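You operate a simulated robot arm through the tools that you are given. There is no shell and no other tool.

You run a simulated robot arm. Do the job below in one go: nothing can be reset, and whatever is moved stays where it is left.

TASK
Uncover the thick cup, centre it on the padded bat and test-run it.
Fine: cover on the grey-footed stool; within 4 mm through a whole turn; then switch off and watch the head stop; leave the direction switch, the board and other pots. Set down upright: cloudy drying cover.

The check looks at the end state, three seconds after you hand in, the way a careful person would. Anything else that was tipped, shoved, dropped, spilled or broken makes it a failure. A push-on lid holds only when it is set on centred and level and pressed home; a screw cap is set on level and turned clockwise until tight.

THE ROBOT
A 7-joint arm with a two-finger parallel gripper, fixed in place. Base frame: the origin is on the floor under the middle of its stand, x ahead of it, y to its left, z up. Units: mm, degrees, N and s.
It reaches about 1372 mm from its shoulder. Its first joint turns from -149.0 to 149.0 degrees. Payload 3.43 kg.
Tool frame: the origin (TCP) lies between the finger pads and is the grasp point; the fingertips stand 30 mm ahead of it; z points along the fingers, y is the line along which they close. The gripper opens to 94 mm. The fingers are 28 mm wide and 10 mm thick; the gripper's body (50 by 96 mm) begins 55 mm behind the TCP.
Orientation is that of the tool frame in the base frame, as [roll, pitch, yaw] about the fixed x, y, z axes, in that order (R = Rz(yaw) Ry(pitch) Rx(roll)). With the fingers straight down and closing along the base's y, the tool's x points along the base's -x, its y along +y and its z along -z.

THE INTERFACE
- The arm moves only by the tool move_arm. Its argument "increments" is a list of rows, each a list of 7 numbers: the shift along the tool's x, y, z in mm, then the turn, a rotation vector about the tool's x, y, z in degrees, then the finger opening in mm, from 0 to 94. In form: [[dx, dy, dz, ax, ay, az, hand], ...]. A call has 1 to 20 rows; each row shifts and turns the commanded pose from where the row before left it, along the tool's axes as they then stand. A row lasts 0.2 s, in which the tool goes at most 50 mm and 8.6 degrees; a call with a longer step from one row to the next is refused whole, and so is a gripper value outside its range. A pose out of reach is approached as far as the arm can. The call stops where the force on the tool passes 90 N (or 10 N more than at its start, if that is more) or the arm is blocked; 0.2 s more then pass. The fingers move at their own pace (about 45 mm/s each) and stop on an object; they squeeze with about 21 N. The grip force told is the motor's: it shows also when the fingers shut on nothing. Time passes only in rows, and 0.2 s behind the last, so rows that do not move let the fingers close. It gives the time, the measured TCP pose, the force on the tool (base axes), the opening and the grip force at its end, in the units of the frame above (readings bear some noise), with the torque about the TCP (base axes, N m) and any sound that the robot's microphone picked up, and new pictures: "views" is both (left out), scene, wrist or none.
- Cameras (640 x 400 px; columns grow to the right, rows downward): "scene" is fixed at [51.1, -498.9, 1220.3]; the picture's right is [0.64, -0.77, 0.00], its down [-0.47, -0.39, -0.79] and it looks along [0.61, 0.51, -0.61] (base axes); focal length 352 px, centre (320, 200). "wrist" rides on the gripper at [76, 14, -102] in the tool frame; the picture's right is [-0.18, 0.98, 0.00], its down [-0.75, -0.14, -0.64] and it looks along [-0.63, -0.12, 0.77] (tool axes); focal length 243 px, centre (320, 200). There is no depth. A picture from a camera that has moved, and an enlarged one, comes with that camera's place and axes in the base frame and with its lens.
- zoom(camera, box): a new picture of the part [left, top, right, bottom] of that camera's present view, enlarged. The clock stands still meanwhile.
- close_job(): hands the job in; it is judged then, once.

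Nothing tells you positions but the pictures and the camera data. Unless the task says otherwise, let go and move clear before handing in.

The tools are called after "Emit:" as name(argument=value, ...) on one line, values as JSON. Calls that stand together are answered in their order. move_arm: Moves the arm, as the interface text tells. Its arguments: {"type":"object","properties":{"increments":{"type":"array","items":{"type":"array","items":{"type":"number"}}},"views":{"type":"string","enum":["both","scene","wrist","none"]}},"required":["increments"]} The other tools are called the same way: zoom (camera, box) takes an enlarged picture of a part of a camera's view; close_job () hands the job in.

At the start:

```text
clock: 0.0
eef_pos: [462.5, 452.2, 802.8]
tool_rot: [-179.9, 0.1, 179.9]
ft_force: [-0.5, -0.7, -0.3]
wrist_torque: [0.02, 0.03, -0.03]
gripper_width: 94.1
grip_force: 0.1
```

scene: 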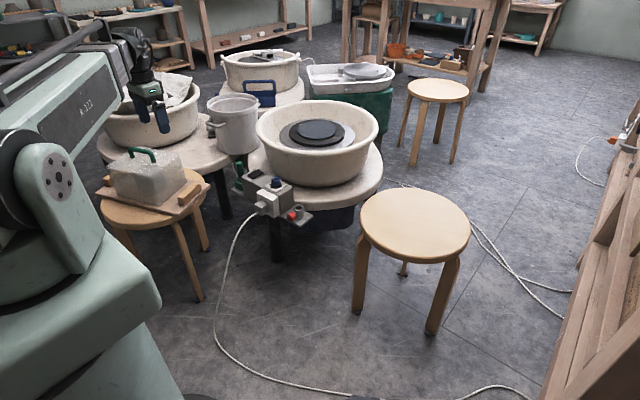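
wrist: 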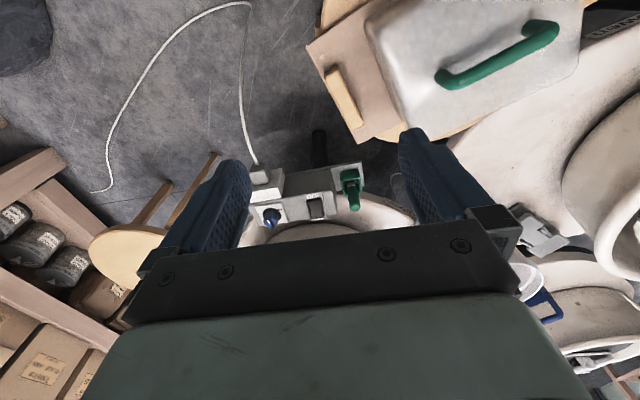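

I see a pottery workshop: a cloudy cover with a green handle on a stool with a board (left), a wheel with a splash pan and a dark bat in the middle, a control box with switches in front, and several stools. I'll look closer before moving anything.

Emit:
zoom(camera="scene", box=[80, 130, 240, 230])

Emit:
zoom(camera="scene", box=[220, 80, 400, 240])

Emit:
zoom(camera="scene", box=[220, 150, 330, 240])

Emit:
zoom(camera="scene", box=[330, 60, 490, 340])

Emit:
zoom(camera="wrist", box=[220, 80, 440, 260])

```text
4.00 times, centred on (160, 180) of scene
camera zoom: at [51.1, -498.9, 1220.3], right [0.64, -0.77, 0.0], down [-0.47, -0.39, -0.79], along [0.61, 0.51, -0.61], focal length 1410 px, centre (960, 280)
```

zoom: 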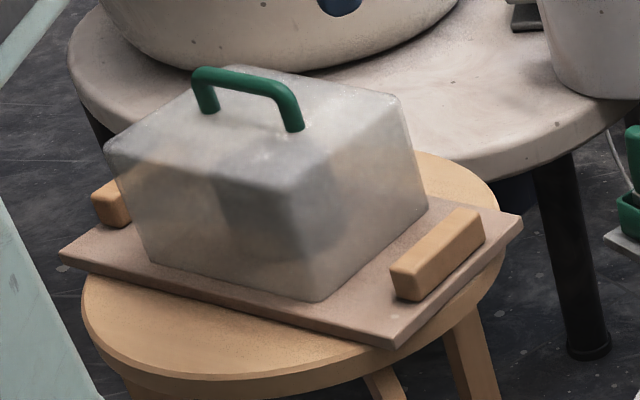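

```text
2.50 times, centred on (310, 160) of scene
camera zoom: at [51.1, -498.9, 1220.3], right [0.64, -0.77, 0.0], down [-0.47, -0.39, -0.79], along [0.61, 0.51, -0.61], focal length 881 px, centre (345, 300)
```

zoom: 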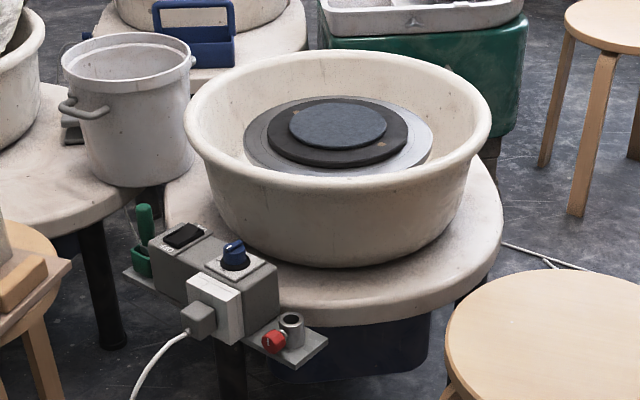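

```text
4.44 times, centred on (275, 195) of scene
camera zoom: at [51.1, -498.9, 1220.3], right [0.64, -0.77, 0.0], down [-0.47, -0.39, -0.79], along [0.61, 0.51, -0.61], focal length 1567 px, centre (520, 222)
```

zoom: 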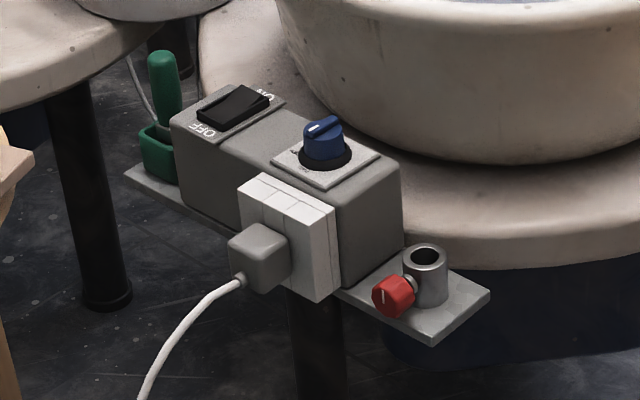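

```text
1.43 times, centred on (410, 200) of scene
camera zoom: at [51.1, -498.9, 1220.3], right [0.64, -0.77, 0.0], down [-0.47, -0.39, -0.79], along [0.61, 0.51, -0.61], focal length 504 px, centre (191, 200)
```

zoom: 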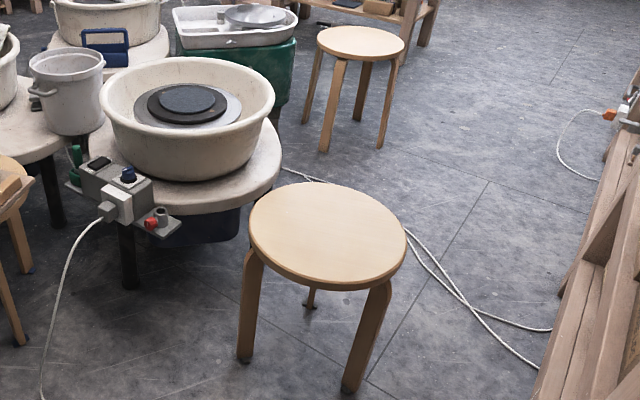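

```text
2.22 times, centred on (330, 170) of wrist
camera zoom: at [385.2, 466.0, 905.2], right [0.18, 0.98, 0.0], down [0.75, -0.14, 0.64], along [0.63, -0.12, -0.77], focal length 539 px, centre (298, 267)
```

zoom: 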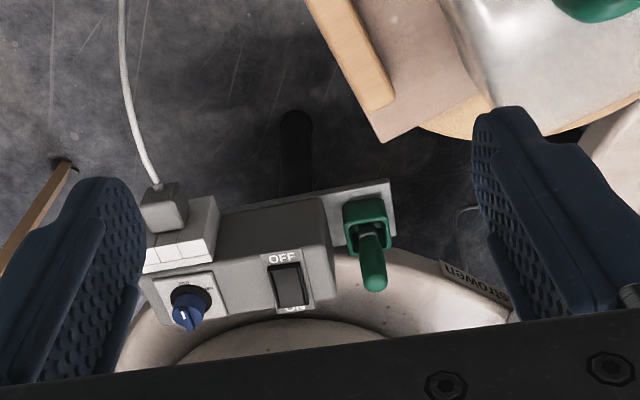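

Emit:
zoom(camera="scene", box=[340, 250, 480, 345])

Emit:
zoom(camera="scene", box=[390, 70, 480, 175])

Emit:
zoom(camera="scene", box=[230, 160, 320, 225])

Emit:
zoom(camera="scene", box=[100, 40, 320, 160])

Emit:
zoom(camera="scene", box=[160, 320, 640, 400])

Emit:
zoom(camera="scene", box=[90, 170, 230, 320])

```text
4.21 times, centred on (410, 298) of scene
camera zoom: at [51.1, -498.9, 1220.3], right [0.64, -0.77, 0.0], down [-0.47, -0.39, -0.79], along [0.61, 0.51, -0.61], focal length 1484 px, centre (-59, -210)
```

zoom: 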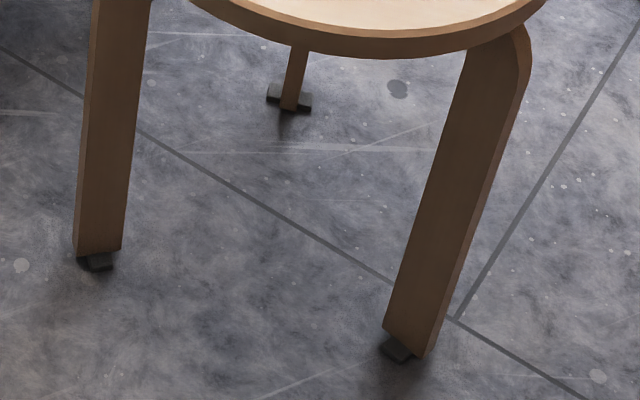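

```text
3.81 times, centred on (435, 122) of scene
camera zoom: at [51.1, -498.9, 1220.3], right [0.64, -0.77, 0.0], down [-0.47, -0.39, -0.79], along [0.61, 0.51, -0.61], focal length 1343 px, centre (-118, 495)
```

zoom: 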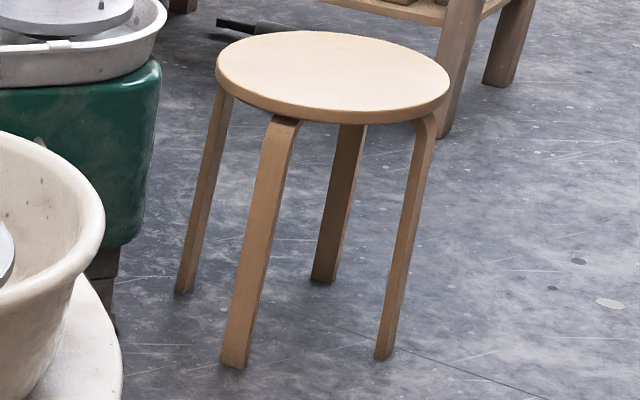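

```text
6.15 times, centred on (275, 192) of scene
camera zoom: at [51.1, -498.9, 1220.3], right [0.64, -0.77, 0.0], down [-0.47, -0.39, -0.79], along [0.61, 0.51, -0.61], focal length 2170 px, centre (597, 246)
```

zoom: 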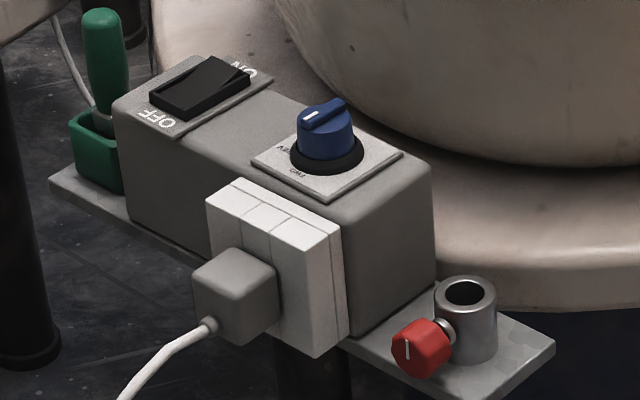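

```text
2.91 times, centred on (210, 100) of scene
camera zoom: at [51.1, -498.9, 1220.3], right [0.64, -0.77, 0.0], down [-0.47, -0.39, -0.79], along [0.61, 0.51, -0.61], focal length 1026 px, centre (640, 491)
```

zoom: 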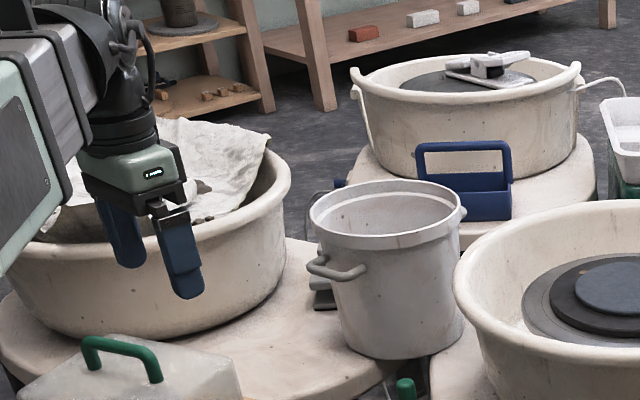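

```text
1.33 times, centred on (400, 360) of scene
camera zoom: at [51.1, -498.9, 1220.3], right [0.64, -0.77, 0.0], down [-0.47, -0.39, -0.79], along [0.61, 0.51, -0.61], focal length 470 px, centre (213, -13)
```

zoom: 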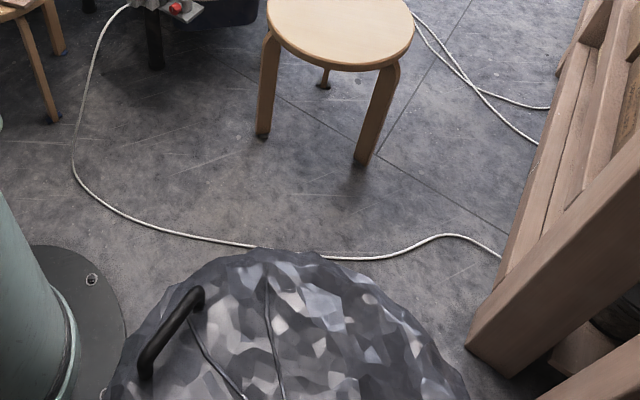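

```text
2.67 times, centred on (160, 245) of scene
camera zoom: at [51.1, -498.9, 1220.3], right [0.64, -0.77, 0.0], down [-0.47, -0.39, -0.79], along [0.61, 0.51, -0.61], focal length 940 px, centre (747, 80)
```

zoom: 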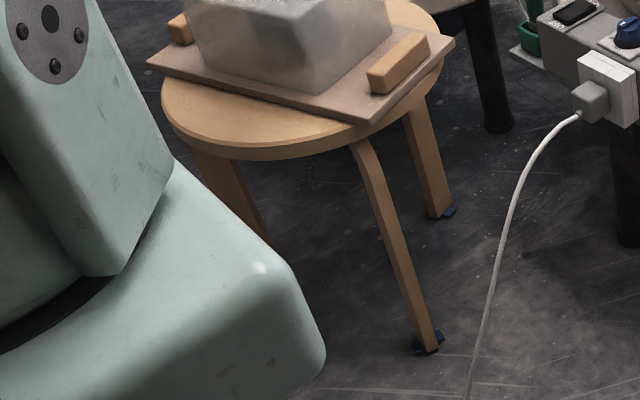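

The empty near stool has dark grey feet (the board stool's feet are blue), so the cover goes there. The blue knob is marked FWD/REV, so it is the direction switch and must be left. Next I raise the arm and swing it toward the cover for a better look at its handle.

Emit:
move_arm(increments=[[-2, 37.5, -15, 0, 0, 0, 94], [-2, 37.5, -15, 0, 0, 0, 94], [-2, 37.5, -15, 0, 0, 0, 94], [-2, 37.5, -15, 0, 0, 0, 94], [0, 0, 0, 0, 0, 0, 94]])

Emit:
zoom(camera="wrist", box=[160, 0, 560, 250])

```text
clock: 1.2
eef_pos: [471.8, 599.8, 864.0]
tool_rot: [-179.9, -0.1, 179.9]
ft_force: [0.9, -0.7, -0.5]
wrist_torque: [0.02, -0.02, 0.02]
gripper_width: 94.3
grip_force: 0.1
camera wrist: at [394.8, 614.3, 966.6], right [0.18, 0.98, 0.0], down [0.75, -0.14, 0.64], along [0.63, -0.12, -0.77], focal length 243 px, centre (320, 200)
```

scene: 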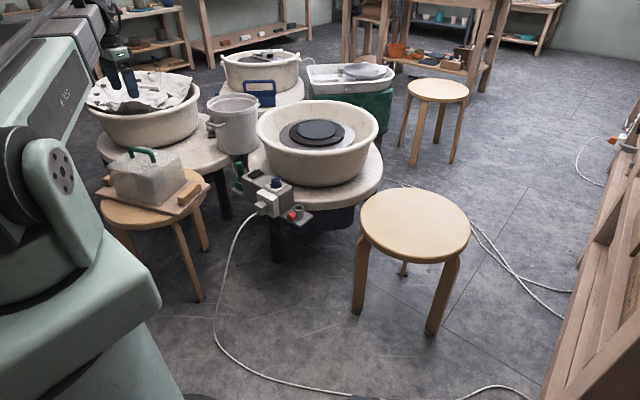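
wrist: 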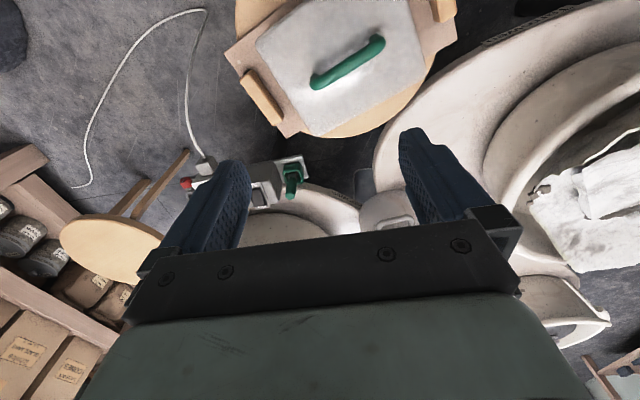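

```text
1.60 times, centred on (360, 125) of wrist
camera zoom: at [394.8, 614.3, 966.6], right [0.18, 0.98, 0.0], down [0.75, -0.14, 0.64], along [0.63, -0.12, -0.77], focal length 388 px, centre (256, 320)
```

zoom: 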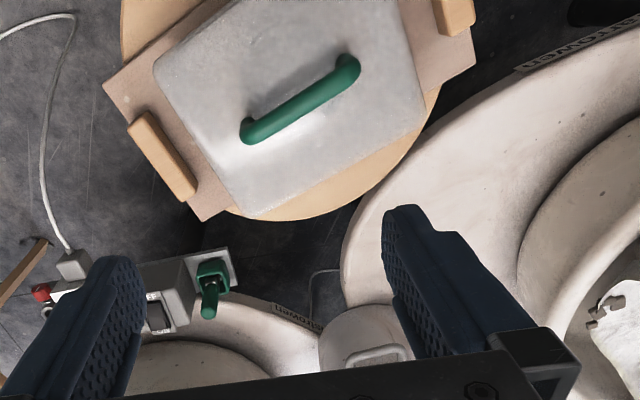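

The cover's handle is near (466, 634, 612) with its bar running about 111° from base x. Next I turn the gripper across the bar and move over it to refine.

Emit:
move_arm(increments=[[5, 34, 0, 0, 0, 0, 94], [0, 0, 0, 0, 0, 7.67, 94], [0, 0, 0, 0, 0, 7.67, 94], [0, 0, 0, 0, 0, 7.67, 94], [0, 0, 0, 0, 0, 7.67, 94], [0, 0, 0, 0, 0, 7.67, 94], [0, 0, 0, 0, 0, 7.67, 94], [0, 0, 0, 0, 0, 7.67, 94], [0, 0, 0, 0, 0, 7.67, 94], [0, 0, 0, 0, 0, 7.67, 94], [0, 0, 40, 0, 0, 0, 94], [0, 0, 40, 0, 0, 0, 94], [0, 0, 0, 0, 0, 0, 94]])

Emit:
zoom(camera="wrist", box=[160, 0, 480, 200])

```text
clock: 4.0
eef_pos: [466.2, 635.5, 782.4]
tool_rot: [-179.9, 0.0, 110.8]
ft_force: [0.3, -0.1, 0.5]
wrist_torque: [-0.03, -0.01, 0.0]
gripper_width: 94.0
grip_force: 0.1
camera wrist: at [450.5, 711.2, 885.7], right [0.98, 0.18, 0.0], down [0.14, -0.75, 0.64], along [0.12, -0.63, -0.77], focal length 243 px, centre (320, 200)
```

scene: 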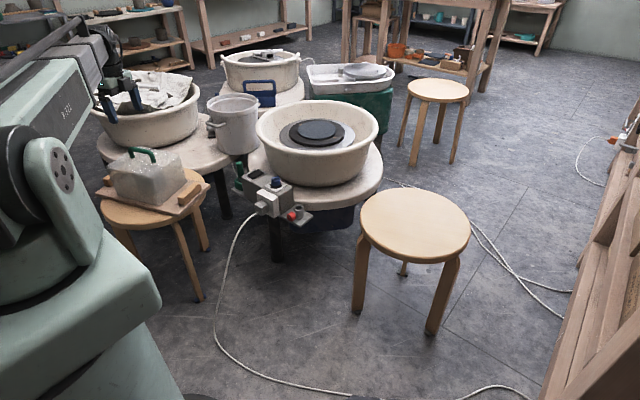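
wrist: 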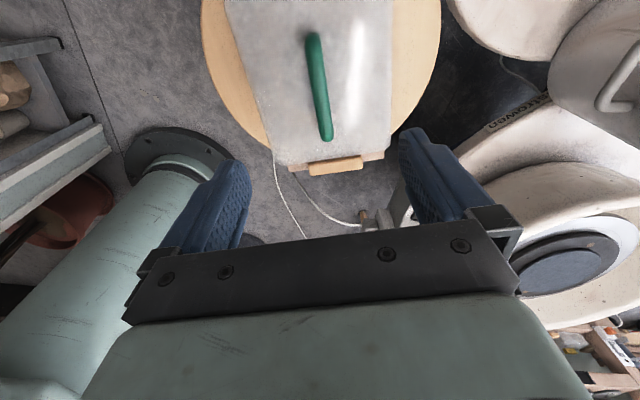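

```text
2.00 times, centred on (320, 100) of wrist
camera zoom: at [450.5, 711.2, 885.7], right [0.98, 0.18, 0.0], down [0.14, -0.75, 0.64], along [0.12, -0.63, -0.77], focal length 485 px, centre (320, 400)
```

zoom: 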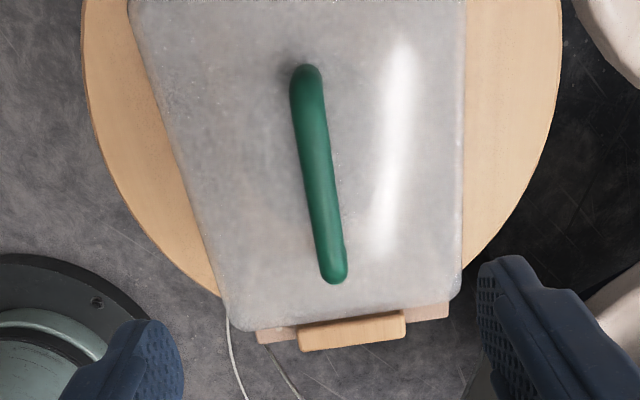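

The bar is under the gripper and aligned at about 110°, around z 612. I descend to just above the bar and check clearance from the scene camera.

Emit:
move_arm(increments=[[0, 0, 40, 0, 0, 0, 94], [0, 0, 40, 0, 0, 0, 94], [0, 0, 40, 0, 0, 0, 94], [0, 0, 17, 0, 0, 0, 94], [0, 0, 0, 0, 0, 0, 94]])

Emit:
zoom(camera="scene", box=[90, 110, 218, 190])

Emit:
zoom(camera="wrist", box=[200, 50, 440, 200])

```text
clock: 5.2
eef_pos: [465.6, 636.5, 644.4]
tool_rot: [-180.0, 0.0, 111.0]
ft_force: [0.5, 0.2, 0.0]
wrist_torque: [-0.01, 0.02, 0.0]
gripper_width: 94.0
grip_force: 0.0
camera wrist: at [450.1, 712.9, 747.6], right [0.98, 0.18, 0.0], down [0.14, -0.75, 0.64], along [0.12, -0.63, -0.77], focal length 243 px, centre (320, 200)
```

scene: 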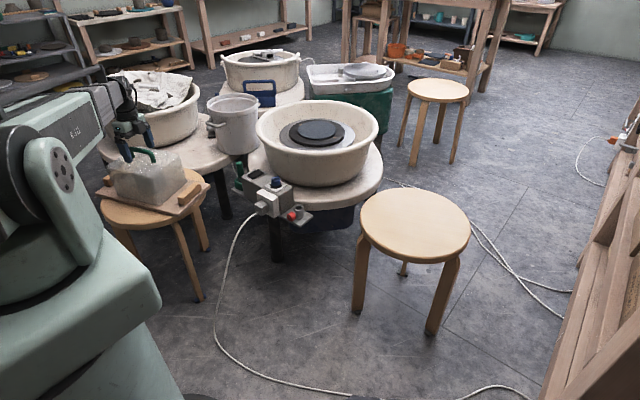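
wrist: 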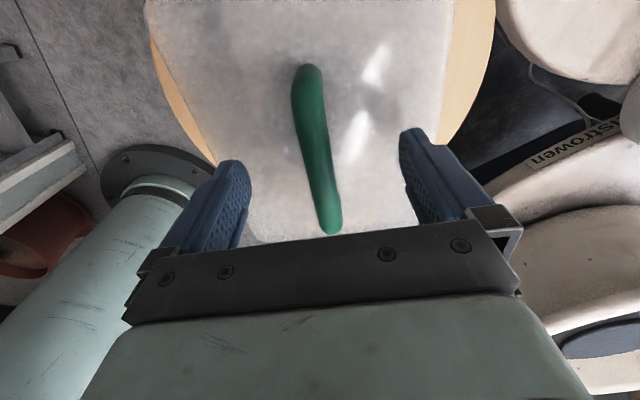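

```text
5.00 times, centred on (154, 150) of scene
camera zoom: at [51.1, -498.9, 1220.3], right [0.64, -0.77, 0.0], down [-0.47, -0.39, -0.79], along [0.61, 0.51, -0.61], focal length 1763 px, centre (1150, 450)
```

zoom: 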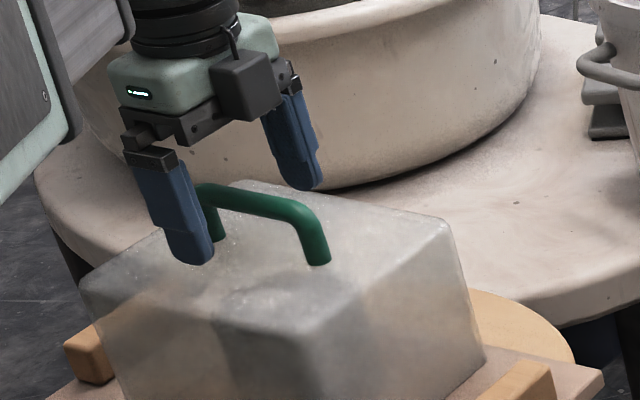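

```text
2.67 times, centred on (320, 125) of wrist
camera zoom: at [450.1, 712.9, 747.6], right [0.98, 0.18, 0.0], down [0.14, -0.75, 0.64], along [0.12, -0.63, -0.77], focal length 647 px, centre (320, 400)
```

zoom: 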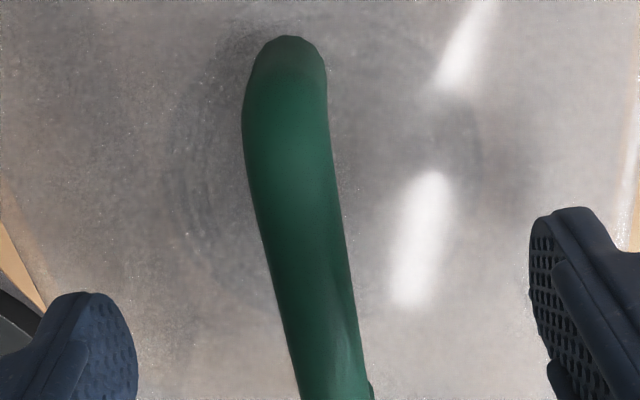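

The bar centre is closer to z≈626 and the cover top about z≈590, so the TCP goes to ~627, keeping the fingertips off the cover. Then I close on the bar.

Emit:
move_arm(increments=[[0, 0, 9, 0, 0, 2, 94], [0, 0, 8, 0, 0, 0, 94], [0, 0, 0, 0, 0, 0, 94]])

Emit:
zoom(camera="scene", box=[90, 110, 218, 190])

```text
clock: 6.0
eef_pos: [466.3, 635.6, 629.2]
tool_rot: [-180.0, 0.1, 109.0]
ft_force: [0.0, 0.6, -0.2]
wrist_torque: [-0.01, -0.03, 0.01]
gripper_width: 93.8
grip_force: 0.1
camera wrist: at [453.1, 712.9, 731.1], right [0.99, 0.15, 0.0], down [0.11, -0.76, 0.64], along [0.09, -0.64, -0.77], focal length 243 px, centre (320, 200)
```

scene: 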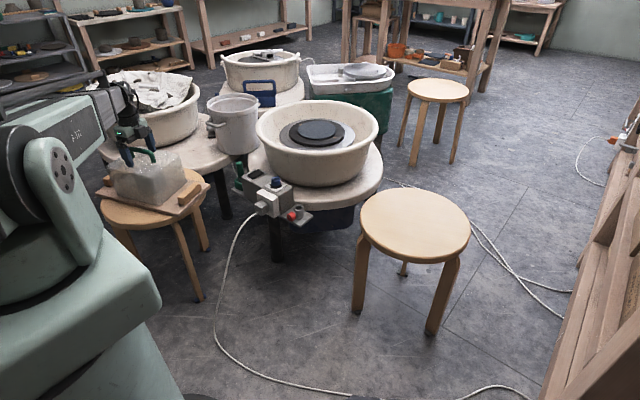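
wrist: 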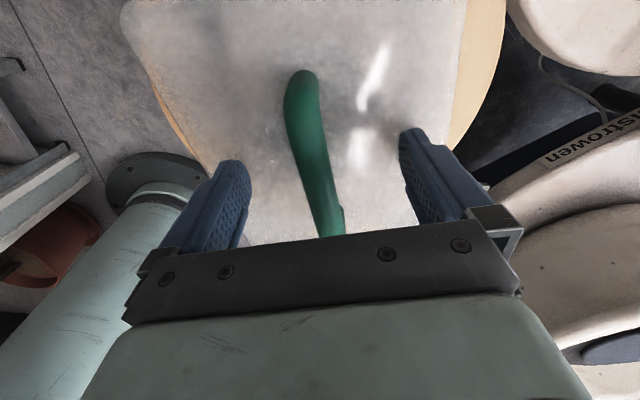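

```text
5.00 times, centred on (154, 150) of scene
camera zoom: at [51.1, -498.9, 1220.3], right [0.64, -0.77, 0.0], down [-0.47, -0.39, -0.79], along [0.61, 0.51, -0.61], focal length 1763 px, centre (1150, 450)
```

zoom: 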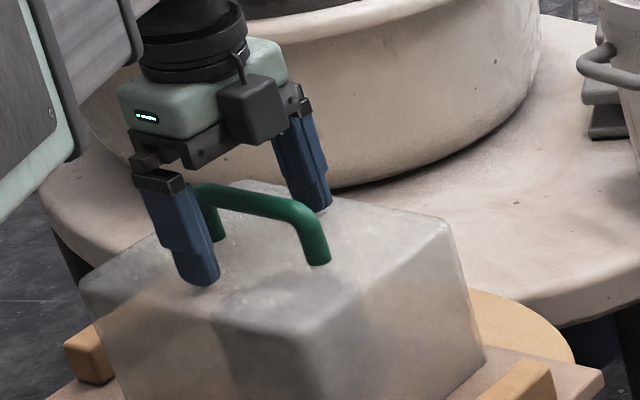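

Emit:
move_arm(increments=[[0, 0, 2, 0, 0, 0, 60], [0, 0, 0, 0, 0, 0, 30], [0, 0, 0, 0, 0, 0, 10], [0, 0, 0, 0, 0, 0, 5], [0, 0, 0, 0, 0, 0, 5], [0, 0, 0, 0, 0, 0, 5]])

Emit:
zoom(camera="scene", box=[90, 110, 218, 190])

```text
clock: 7.4
eef_pos: [466.6, 635.4, 628.2]
tool_rot: [180.0, 0.0, 109.0]
ft_force: [-0.4, 0.2, 1.1]
wrist_torque: [0.0, 0.02, 0.17]
gripper_width: 19.9
grip_force: 21.1
camera wrist: at [453.2, 712.5, 729.7], right [0.99, 0.15, 0.0], down [0.11, -0.76, 0.64], along [0.09, -0.64, -0.77], focal length 243 px, centre (320, 200)
```

scene: 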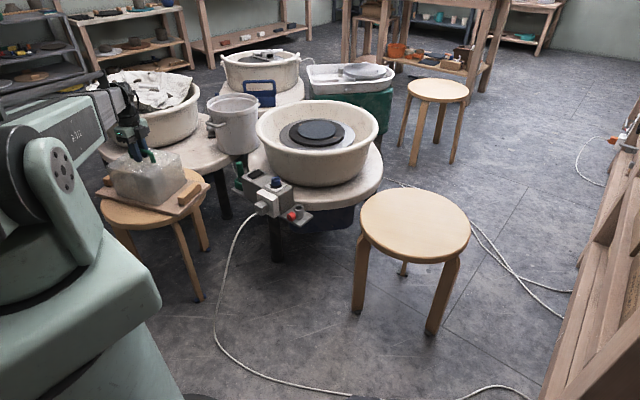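
wrist: 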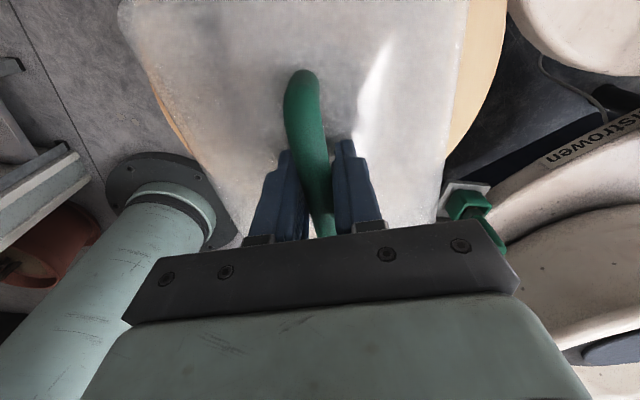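

```text
5.00 times, centred on (154, 150) of scene
camera zoom: at [51.1, -498.9, 1220.3], right [0.64, -0.77, 0.0], down [-0.47, -0.39, -0.79], along [0.61, 0.51, -0.61], focal length 1763 px, centre (1150, 450)
```

zoom: 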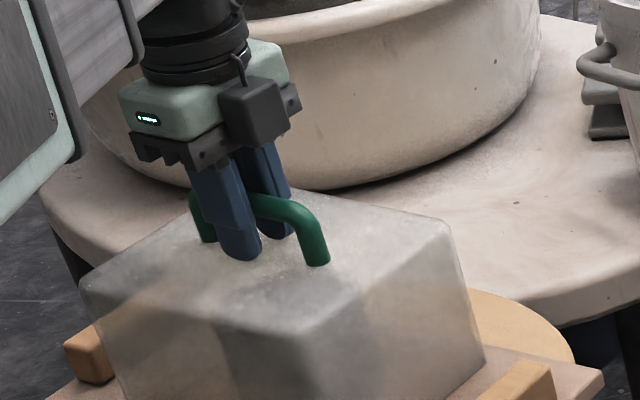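

Gripped (20 mm, 21 N). I lift straight up well clear of the cup beneath and check what was uncovered.

Emit:
move_arm(increments=[[0, 0, -5, 0, 0, 0, 5], [0, 0, -10, 0, 0, 0, 5], [0, 0, -20, 0, 0, 0, 5], [0, 0, -20, 0, 0, 0, 5], [0, 0, -25, 0, 0, 0, 5], [0, 0, -25, 0, 0, 0, 5], [0, 0, -25, 0, 0, 0, 5], [0, 0, -25, 0, 0, 0, 5], [0, 0, -20, 0, 0, 0, 5], [0, 0, -10, 0, 0, 0, 5], [0, 0, 0, 0, 0, 0, 5]])

Emit:
zoom(camera="scene", box=[80, 90, 240, 210])

```text
clock: 9.8
eef_pos: [466.5, 633.7, 812.0]
tool_rot: [-180.0, 0.0, 109.1]
ft_force: [-0.1, 0.0, 0.2]
wrist_torque: [-0.03, -0.03, -0.02]
gripper_width: 4.7
grip_force: 0.1
camera wrist: at [452.9, 712.0, 915.4], right [0.99, 0.15, 0.0], down [0.11, -0.76, 0.64], along [0.09, -0.64, -0.77], focal length 243 px, centre (320, 200)
```

scene: 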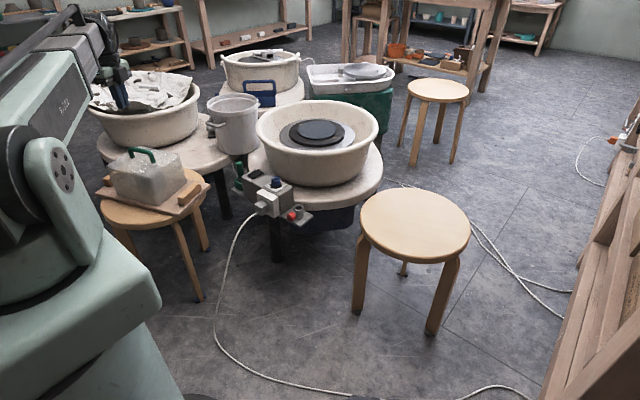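
wrist: 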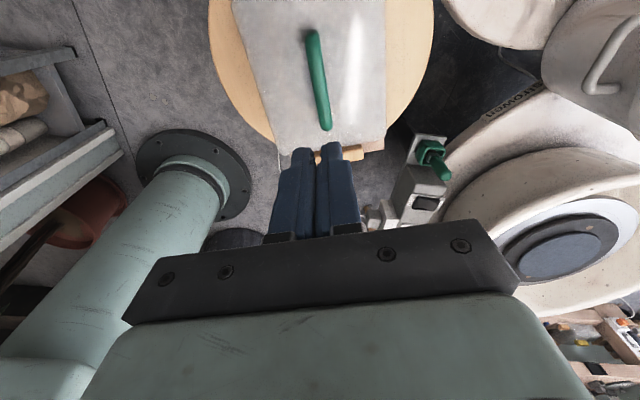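

```text
3.33 times, centred on (160, 150) of scene
camera zoom: at [51.1, -498.9, 1220.3], right [0.64, -0.77, 0.0], down [-0.47, -0.39, -0.79], along [0.61, 0.51, -0.61], focal length 1175 px, centre (853, 367)
```

zoom: 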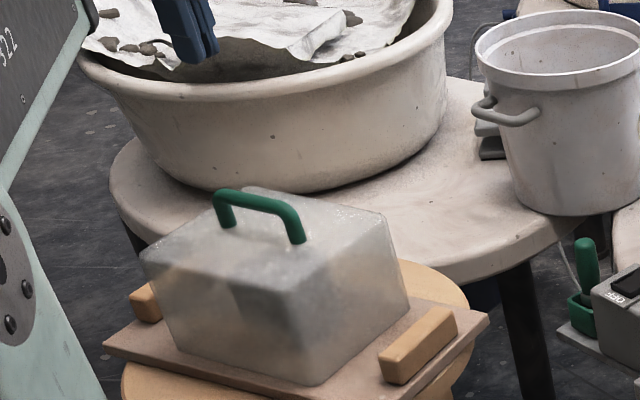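

The bar slipped out of the fingers during the lift; the cover is still sitting exactly where it was. I'll go back down, regrip and lift in small steps while watching the load.

Emit:
move_arm(increments=[[0, 0, 0, 0, 0, 0, 40], [0, 0, 0, 0, 0, 0, 70], [0, 0, 0, 0, 0, 0, 70], [0, 0, 30, 0, 0, 0, 70], [0, 0, 40, 0, 0, 0, 70], [0, 0, 40, 0, 0, 0, 70], [0, 0, 40, 0, 0, 0, 70], [0, 0, 20, 0, 0, 0, 70], [0, 0, 10, 0, 0, 0, 70], [0, 0, 6, 0, 0, 0, 70], [0, 0, 0, 0, 0, 0, 70]], views="wrist")

Emit:
zoom(camera="scene", box=[106, 120, 186, 170])

```text
clock: 12.2
eef_pos: [466.0, 635.2, 626.2]
tool_rot: [-179.9, 0.0, 109.1]
ft_force: [0.0, 0.1, 0.3]
wrist_torque: [-0.04, 0.0, -0.01]
gripper_width: 69.8
grip_force: 0.0
camera wrist: at [453.8, 711.9, 728.8], right [0.99, 0.15, 0.0], down [0.11, -0.76, 0.64], along [0.09, -0.64, -0.77], focal length 243 px, centre (320, 200)
```

wrist: 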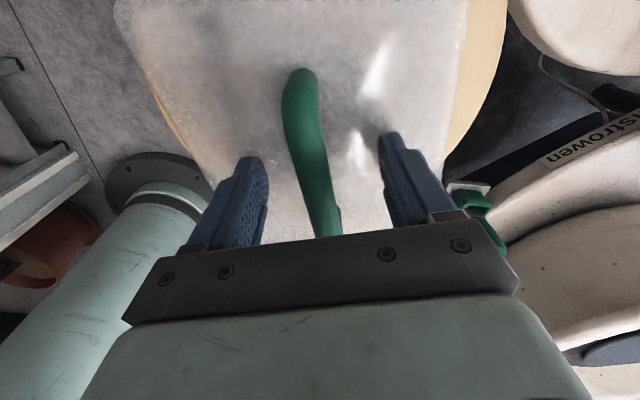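

```text
8.00 times, centred on (146, 145) of scene
camera zoom: at [51.1, -498.9, 1220.3], right [0.64, -0.77, 0.0], down [-0.47, -0.39, -0.79], along [0.61, 0.51, -0.61], focal length 2820 px, centre (1712, 640)
```

zoom: 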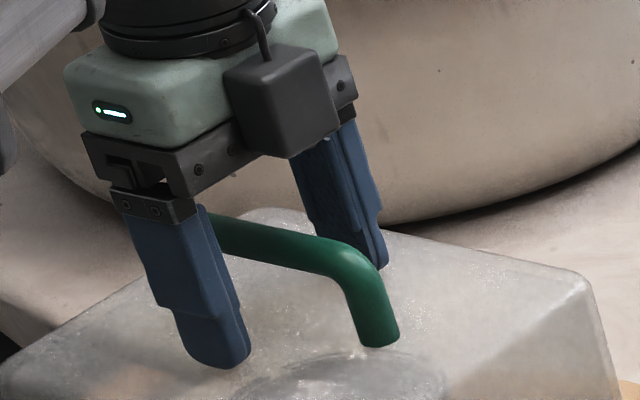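

Emit:
move_arm(increments=[[0, 0, 0, 0, 0, 0, 40], [0, 0, 0, 0, 0, 0, 20], [0, 0, 0, 0, 0, 0, 0], [0, 0, 0, 0, 0, 0, 0], [0, 0, 0, 0, 0, 0, 0], [0, 0, -1, 0, 0, 0, 0], [0, 0, -1, 0, 0, 0, 0]], views="none")

```text
clock: 13.8
eef_pos: [464.8, 635.4, 627.9]
tool_rot: [-179.9, 0.0, 108.9]
ft_force: [0.1, -0.1, 0.4]
wrist_torque: [0.0, 0.01, -0.02]
gripper_width: 20.2
grip_force: 20.9
```

Emit:
move_arm(increments=[[0, 0, -2, 0, 0, 0, 0], [0, 0, -2, 0, 0, 0, 0], [0, 0, 0, 0, 0, 0, 0]], views="none")

Emit:
zoom(camera="scene", box=[90, 110, 218, 190])

Emit:
zoom(camera="scene", box=[106, 120, 186, 170])

```text
clock: 14.6
eef_pos: [465.8, 636.7, 632.1]
tool_rot: [-179.9, 0.0, 109.0]
ft_force: [-0.2, -0.3, -2.4]
wrist_torque: [-0.02, 0.01, -0.01]
gripper_width: 20.0
grip_force: 21.4
```

```text
5.00 times, centred on (154, 150) of scene
camera zoom: at [51.1, -498.9, 1220.3], right [0.64, -0.77, 0.0], down [-0.47, -0.39, -0.79], along [0.61, 0.51, -0.61], focal length 1763 px, centre (1150, 450)
```

zoom: 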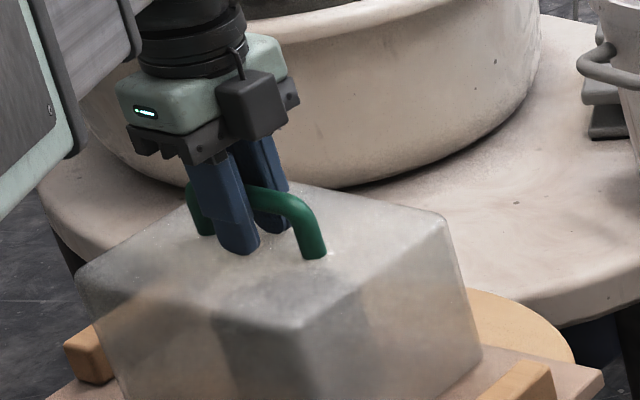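

```text
8.00 times, centred on (146, 145) of scene
camera zoom: at [51.1, -498.9, 1220.3], right [0.64, -0.77, 0.0], down [-0.47, -0.39, -0.79], along [0.61, 0.51, -0.61], focal length 2820 px, centre (1712, 640)
```

zoom: 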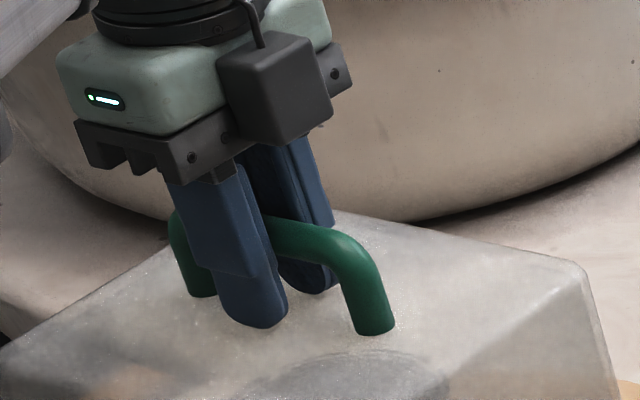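

This time the cover is coming up with the bar (handle base has risen ~5 mm). I continue slowly.

Emit:
move_arm(increments=[[0, 0, -2, 0, 0, 0, 0], [0, 0, -3, 0, 0, 0, 0], [0, 0, -4, 0, 0, 0, 0], [0, 0, -4, 0, 0, 0, 0], [0, 0, -4, 0, 0, 0, 0], [0, 0, -4, 0, 0, 0, 0], [0, 0, -3, 0, 0, 0, 0], [0, 0, -2, 0, 0, 0, 0], [0, 0, 0, 0, 0, 0, 0]], views="wrist")

Emit:
zoom(camera="scene", box=[90, 110, 218, 220])

```text
clock: 16.6
eef_pos: [466.3, 636.3, 657.7]
tool_rot: [179.9, 0.0, 109.0]
ft_force: [-0.3, 0.6, -2.1]
wrist_torque: [0.02, -0.02, -0.01]
gripper_width: 20.1
grip_force: 21.2
camera wrist: at [453.0, 712.4, 760.3], right [0.99, 0.15, 0.0], down [0.11, -0.76, 0.64], along [0.09, -0.64, -0.77], focal length 243 px, centre (320, 200)
```

wrist: 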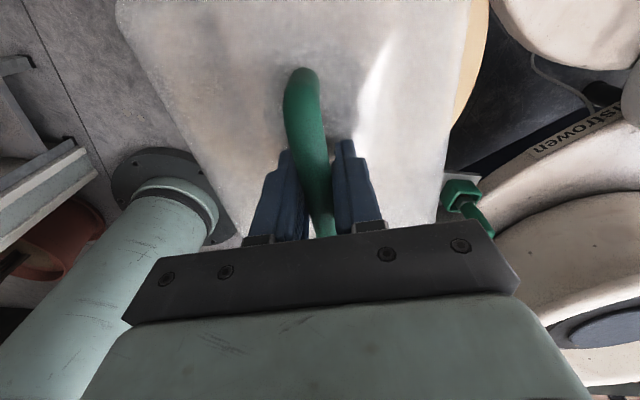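

```text
3.64 times, centred on (154, 165) of scene
camera zoom: at [51.1, -498.9, 1220.3], right [0.64, -0.77, 0.0], down [-0.47, -0.39, -0.79], along [0.61, 0.51, -0.61], focal length 1282 px, centre (924, 327)
```

zoom: 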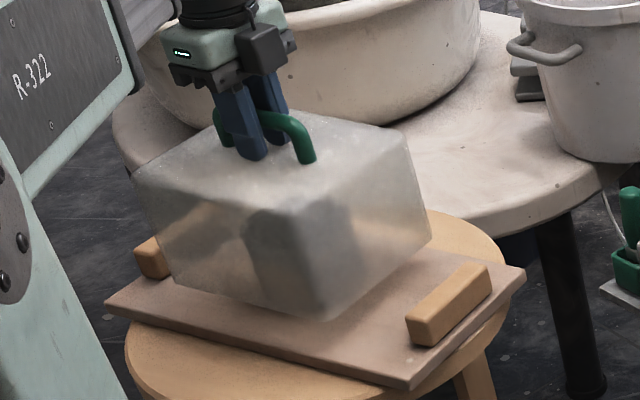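

Emit:
move_arm(increments=[[0, 0, -3, 0, 0, 0, 0], [0, 0, -5, 0, 0, 0, 0], [0, 0, -7, 0, 0, 0, 0], [0, 0, -8, 0, 0, 0, 0], [0, 0, -8, 0, 0, 0, 0], [0, 0, -8, 0, 0, 0, 0], [0, 0, -8, 0, 0, 0, 0], [0, 0, -8, 0, 0, 0, 0], [0, 0, -8, 0, 0, 0, 0], [0, 0, -8, 0, 0, 0, 0], [0, 0, -8, 0, 0, 0, 0], [0, 0, -8, 0, 0, 0, 0], [0, 0, -8, 0, 0, 0, 0], [0, 0, -8, 0, 0, 0, 0], [0, 0, -8, 0, 0, 0, 0], [0, 0, -7, 0, 0, 0, 0], [0, 0, -5, 0, 0, 0, 0], [0, 0, -3, 0, 0, 0, 0], [0, 0, 0, 0, 0, 0, 0]])

Emit:
zoom(camera="scene", box=[80, 70, 240, 230])

```text
clock: 20.6
eef_pos: [464.8, 634.7, 784.2]
tool_rot: [180.0, 0.0, 109.0]
ft_force: [-0.1, 0.4, -2.4]
wrist_torque: [-0.01, -0.01, 0.02]
gripper_width: 19.8
grip_force: 21.1
camera wrist: at [452.4, 712.1, 886.6], right [0.99, 0.15, 0.0], down [0.11, -0.76, 0.64], along [0.09, -0.64, -0.77], focal length 243 px, centre (320, 200)
```

scene: 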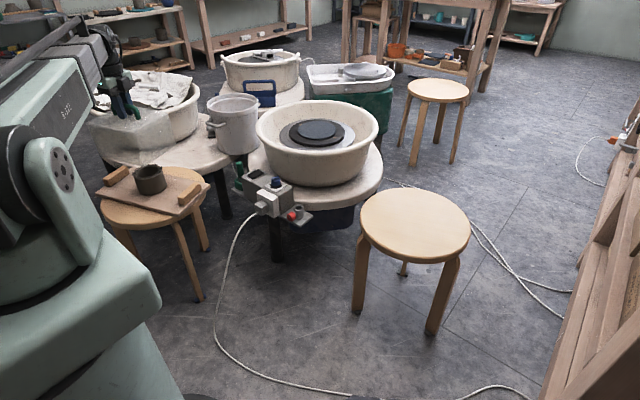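
wrist: 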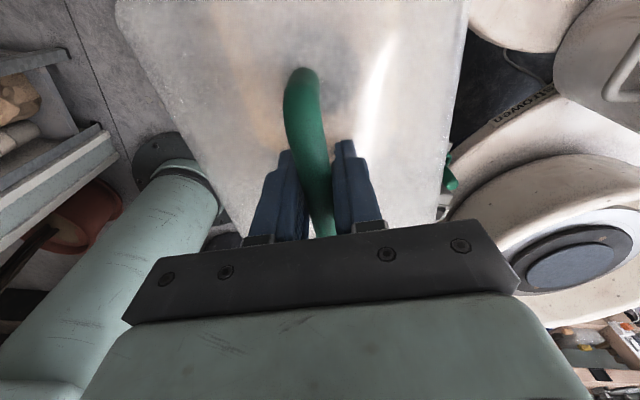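

```text
2.50 times, centred on (160, 150) of scene
camera zoom: at [51.1, -498.9, 1220.3], right [0.64, -0.77, 0.0], down [-0.47, -0.39, -0.79], along [0.61, 0.51, -0.61], focal length 881 px, centre (720, 325)
```

zoom: 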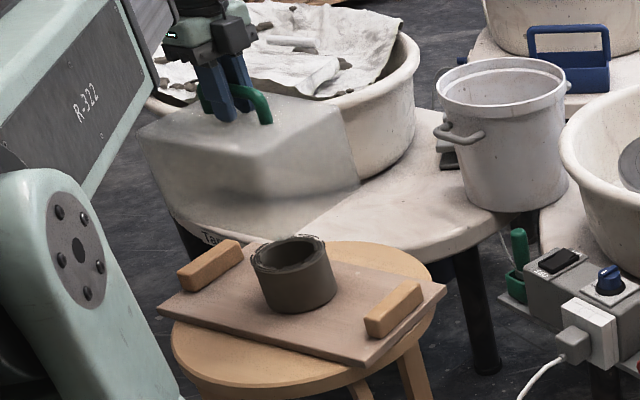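

The cover is off and hangs level; the grey thick-walled cup stands on the board. Now I carry the cover, slowly and high, toward the grey-footed stool at roughly (932, -176, 433).

Emit:
move_arm(increments=[[0, 0, -4, 0, 0, 0, 0], [0, 0, -8, 0, 0, 0, 0], [-3, 0.6, -10, 0, 0, 0, 0], [-6, 1.2, -10, 0, 0, 0, 0], [-10, 1.9, -10, 0, 0, 0, 0], [-13, 2.5, -8, 0, 0, 0, 0], [-16, 3.1, -5, 0, 0, 0, 0], [-18, 3.5, -3, 0, 0, 0, 0], [-18, 3.5, 0, 0, 0, 0, 0], [-18, 3.5, 0, 0, 0, 0, 0], [-18, 3.5, 0, 0, 0, 0, 0], [-18, 3.5, 0, 0, 0, 0, 0], [-18, 3.5, 0, 0, 0, 0, 0], [-18, 3.5, 0, 0, 0, 0, 0], [-18, 3.5, 0, 0, 0, 0, 0], [-16, 3.1, 0, 0, 0, 0, 0], [-12, 2.3, 0, 0, 0, 0, 0], [-8, 1.5, 0, 0, 0, 0, 0], [-4, 0.8, 0, 0, 0, 0, 0]])

Emit:
zoom(camera="scene", box=[80, 40, 400, 240])

```text
clock: 24.6
eef_pos: [583.1, 430.4, 841.2]
tool_rot: [180.0, 0.0, 109.0]
ft_force: [0.0, 0.5, -2.5]
wrist_torque: [-0.01, 0.0, 0.01]
gripper_width: 19.9
grip_force: 20.4
camera wrist: at [570.8, 507.4, 944.0], right [0.99, 0.15, 0.0], down [0.11, -0.76, 0.64], along [0.09, -0.64, -0.77], focal length 243 px, centre (320, 200)
```

scene: 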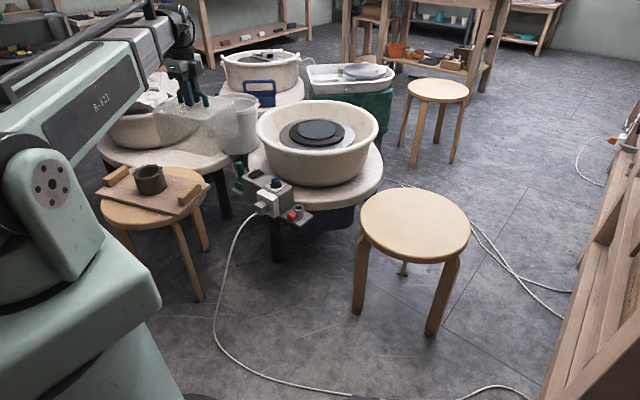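
wrist: 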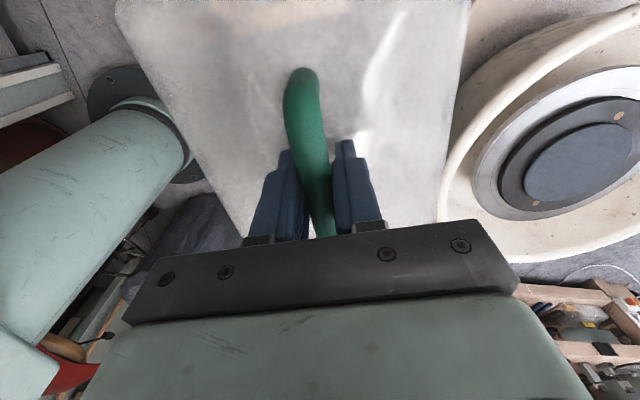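

```text
2.00 times, centred on (240, 140) of scene
camera zoom: at [51.1, -498.9, 1220.3], right [0.64, -0.77, 0.0], down [-0.47, -0.39, -0.79], along [0.61, 0.51, -0.61], focal length 705 px, centre (480, 320)
```

zoom: 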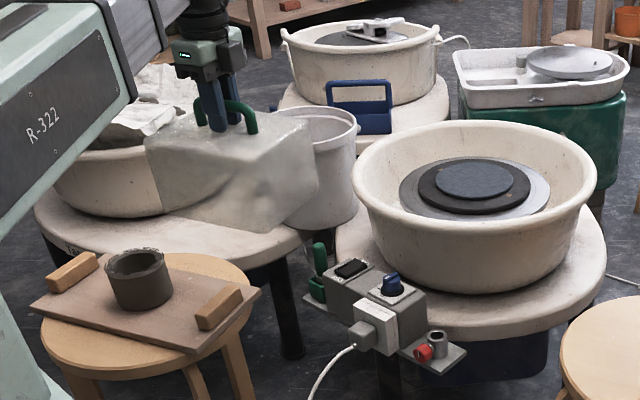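

The cover is held firmly. From these views the padded bat is near (1053, 355, 572). I carry on toward the stool.

Emit:
move_arm(increments=[[-5, 1, 0, 0, 0, 0, 0], [-10, 1.9, 0, 0, 0, 0, 0], [-15, 2.9, 0, 0, 0, 0, 0], [-20, 3.9, 0, 0, 0, 0, 0], [-22, 4.25, 0, 0, 0, 0, 0], [-22, 4.25, 0, 0, 0, 0, 0], [-22, 4.25, 0, 0, 0, 0, 0], [-22, 4.25, 0, 0, 0, 0, 0], [-22, 4.25, 0, 0, 0, 0, 0], [-22, 4.25, 0, 0, 0, 0, 0], [-22, 4.25, 0, 0, 0, 0, 0], [-22, 4.25, 0, 0, 0, 0, 0], [-22, 4.25, 0, 0, 0, 0, 0], [-22, 4.25, 0, 0, 0, 0, 0], [-22, 4.25, 0, 0, 0, 0, 0], [-22, 4.25, 0, 0, 0, 0, 0], [-22, 4.25, 0, 0, 0, 0, 0], [-20, 3.9, 0, 0, 0, 0, 0], [-12, 2.3, 0, 0, 0, 0, 0], [-6, 1.2, 0, 0, 0, 0, 0]])

Emit:
zoom(camera="scene", box=[200, 80, 520, 280])

```text
clock: 28.8
eef_pos: [772.1, 99.6, 841.6]
tool_rot: [-180.0, 0.0, 109.0]
ft_force: [-0.5, -1.2, -2.1]
wrist_torque: [0.02, 0.02, 0.0]
gripper_width: 19.9
grip_force: 20.9
camera wrist: at [760.1, 176.7, 944.6], right [0.99, 0.15, 0.0], down [0.11, -0.76, 0.64], along [0.09, -0.64, -0.77], focal length 243 px, centre (320, 200)
```

scene: 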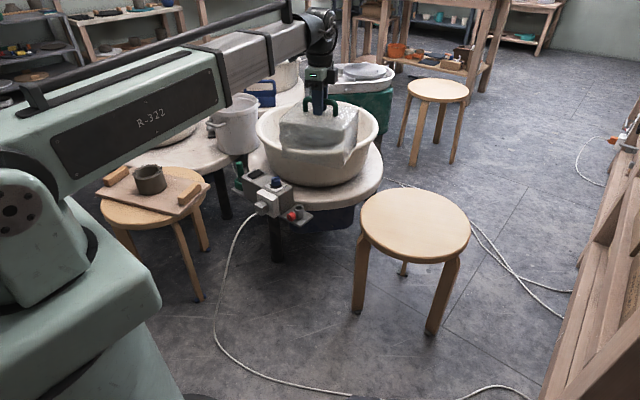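
wrist: 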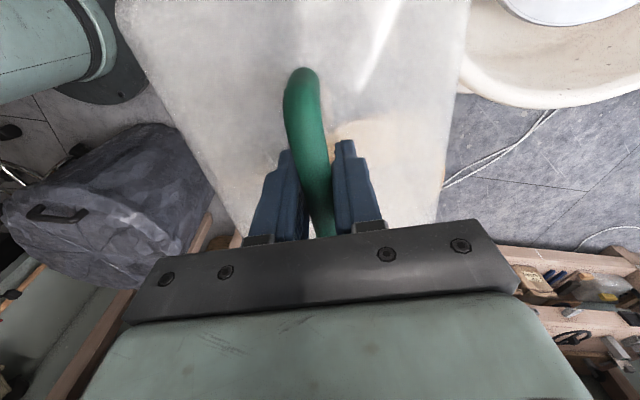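

```text
2.00 times, centred on (360, 180) of scene
camera zoom: at [51.1, -498.9, 1220.3], right [0.64, -0.77, 0.0], down [-0.47, -0.39, -0.79], along [0.61, 0.51, -0.61], focal length 705 px, centre (240, 240)
```

zoom: 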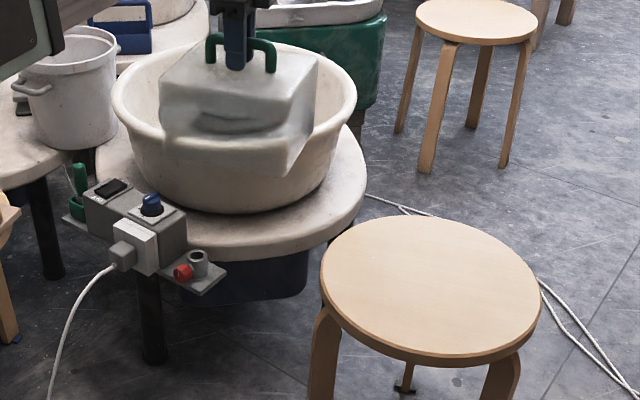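

Emit:
move_arm(increments=[[-5, 1.1, 0, 0, 0, 0, 0], [-10, 2.2, 0, 0, 0, 0, 0], [-15, 3.3, 0, 0, 0, 0, 0], [-20, 4.4, 0, 0, 0, 0, 0], [-20, 4.4, 0, 0, 0, 0, 0], [-20, 4.4, 0, 0, 0, 0, 0], [-20, 4.4, 0, 0, 0, 0, 0], [-20, 4.4, 0, 0, 0, 0, 0], [-20, 4.4, 0, 0, 0, 0, 0], [-20, 4.4, 0, 0, 0, 0, 0], [-20, 4.4, 0, 0, 0, 0, 0], [-20, 4.4, 0, 0, 0, 0, 0], [-20, 4.4, 0, 0, 0, 0, 0], [-20, 4.4, 0, 0, 0, 0, 0], [-20, 4.4, 0, 0, 0, 0, 0], [-18, 4, 0, 0, 0, 0, 0], [-12, 2.6, 0, 0, 0, 0, 0], [-8, 1.8, 0, 0, 0, 0, 0], [-5, 1.1, 0, 0, 0, 0, 0], [-2, 0.4, 0, 0, 0, 0, 0]])

Emit:
zoom(camera="scene", box=[300, 80, 540, 280])

```text
clock: 33.0
eef_pos: [941.0, -174.7, 842.6]
tool_rot: [180.0, 0.1, 109.0]
ft_force: [0.0, 0.0, -1.6]
wrist_torque: [-0.01, 0.02, 0.01]
gripper_width: 20.2
grip_force: 21.1
camera wrist: at [928.4, -98.5, 944.7], right [0.99, 0.15, 0.0], down [0.11, -0.76, 0.64], along [0.09, -0.64, -0.77], focal length 243 px, centre (320, 200)
```

scene: 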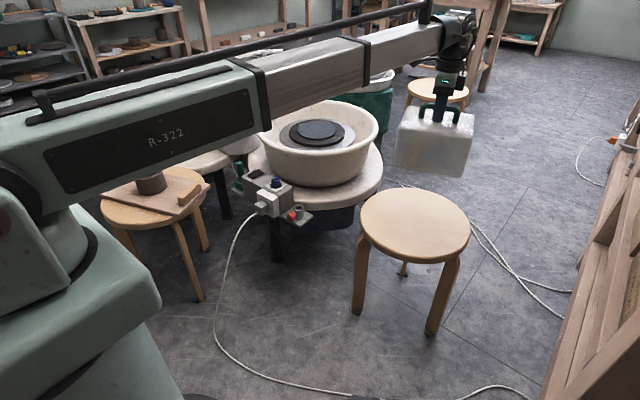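
wrist: 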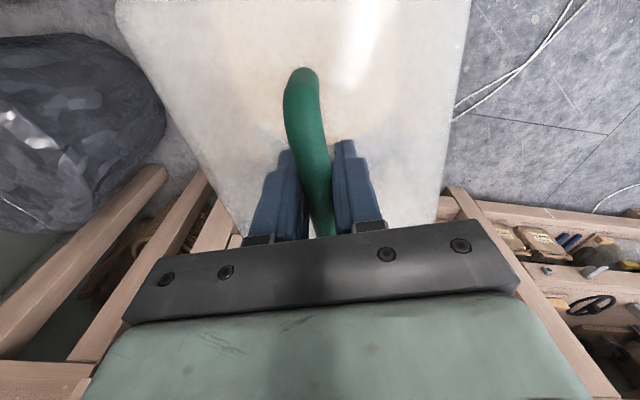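

```text
2.00 times, centred on (420, 180) of scene
camera zoom: at [51.1, -498.9, 1220.3], right [0.64, -0.77, 0.0], down [-0.47, -0.39, -0.79], along [0.61, 0.51, -0.61], focal length 705 px, centre (120, 240)
```

zoom: 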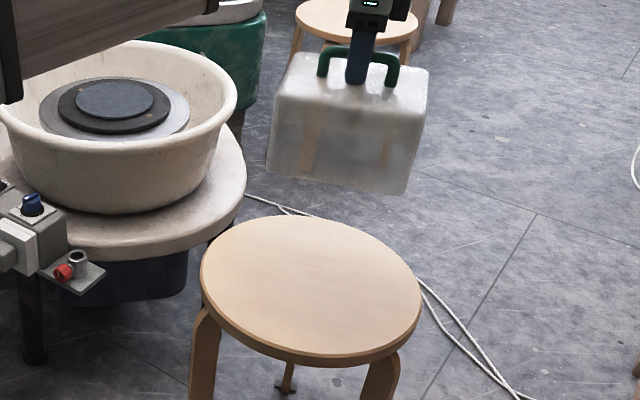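

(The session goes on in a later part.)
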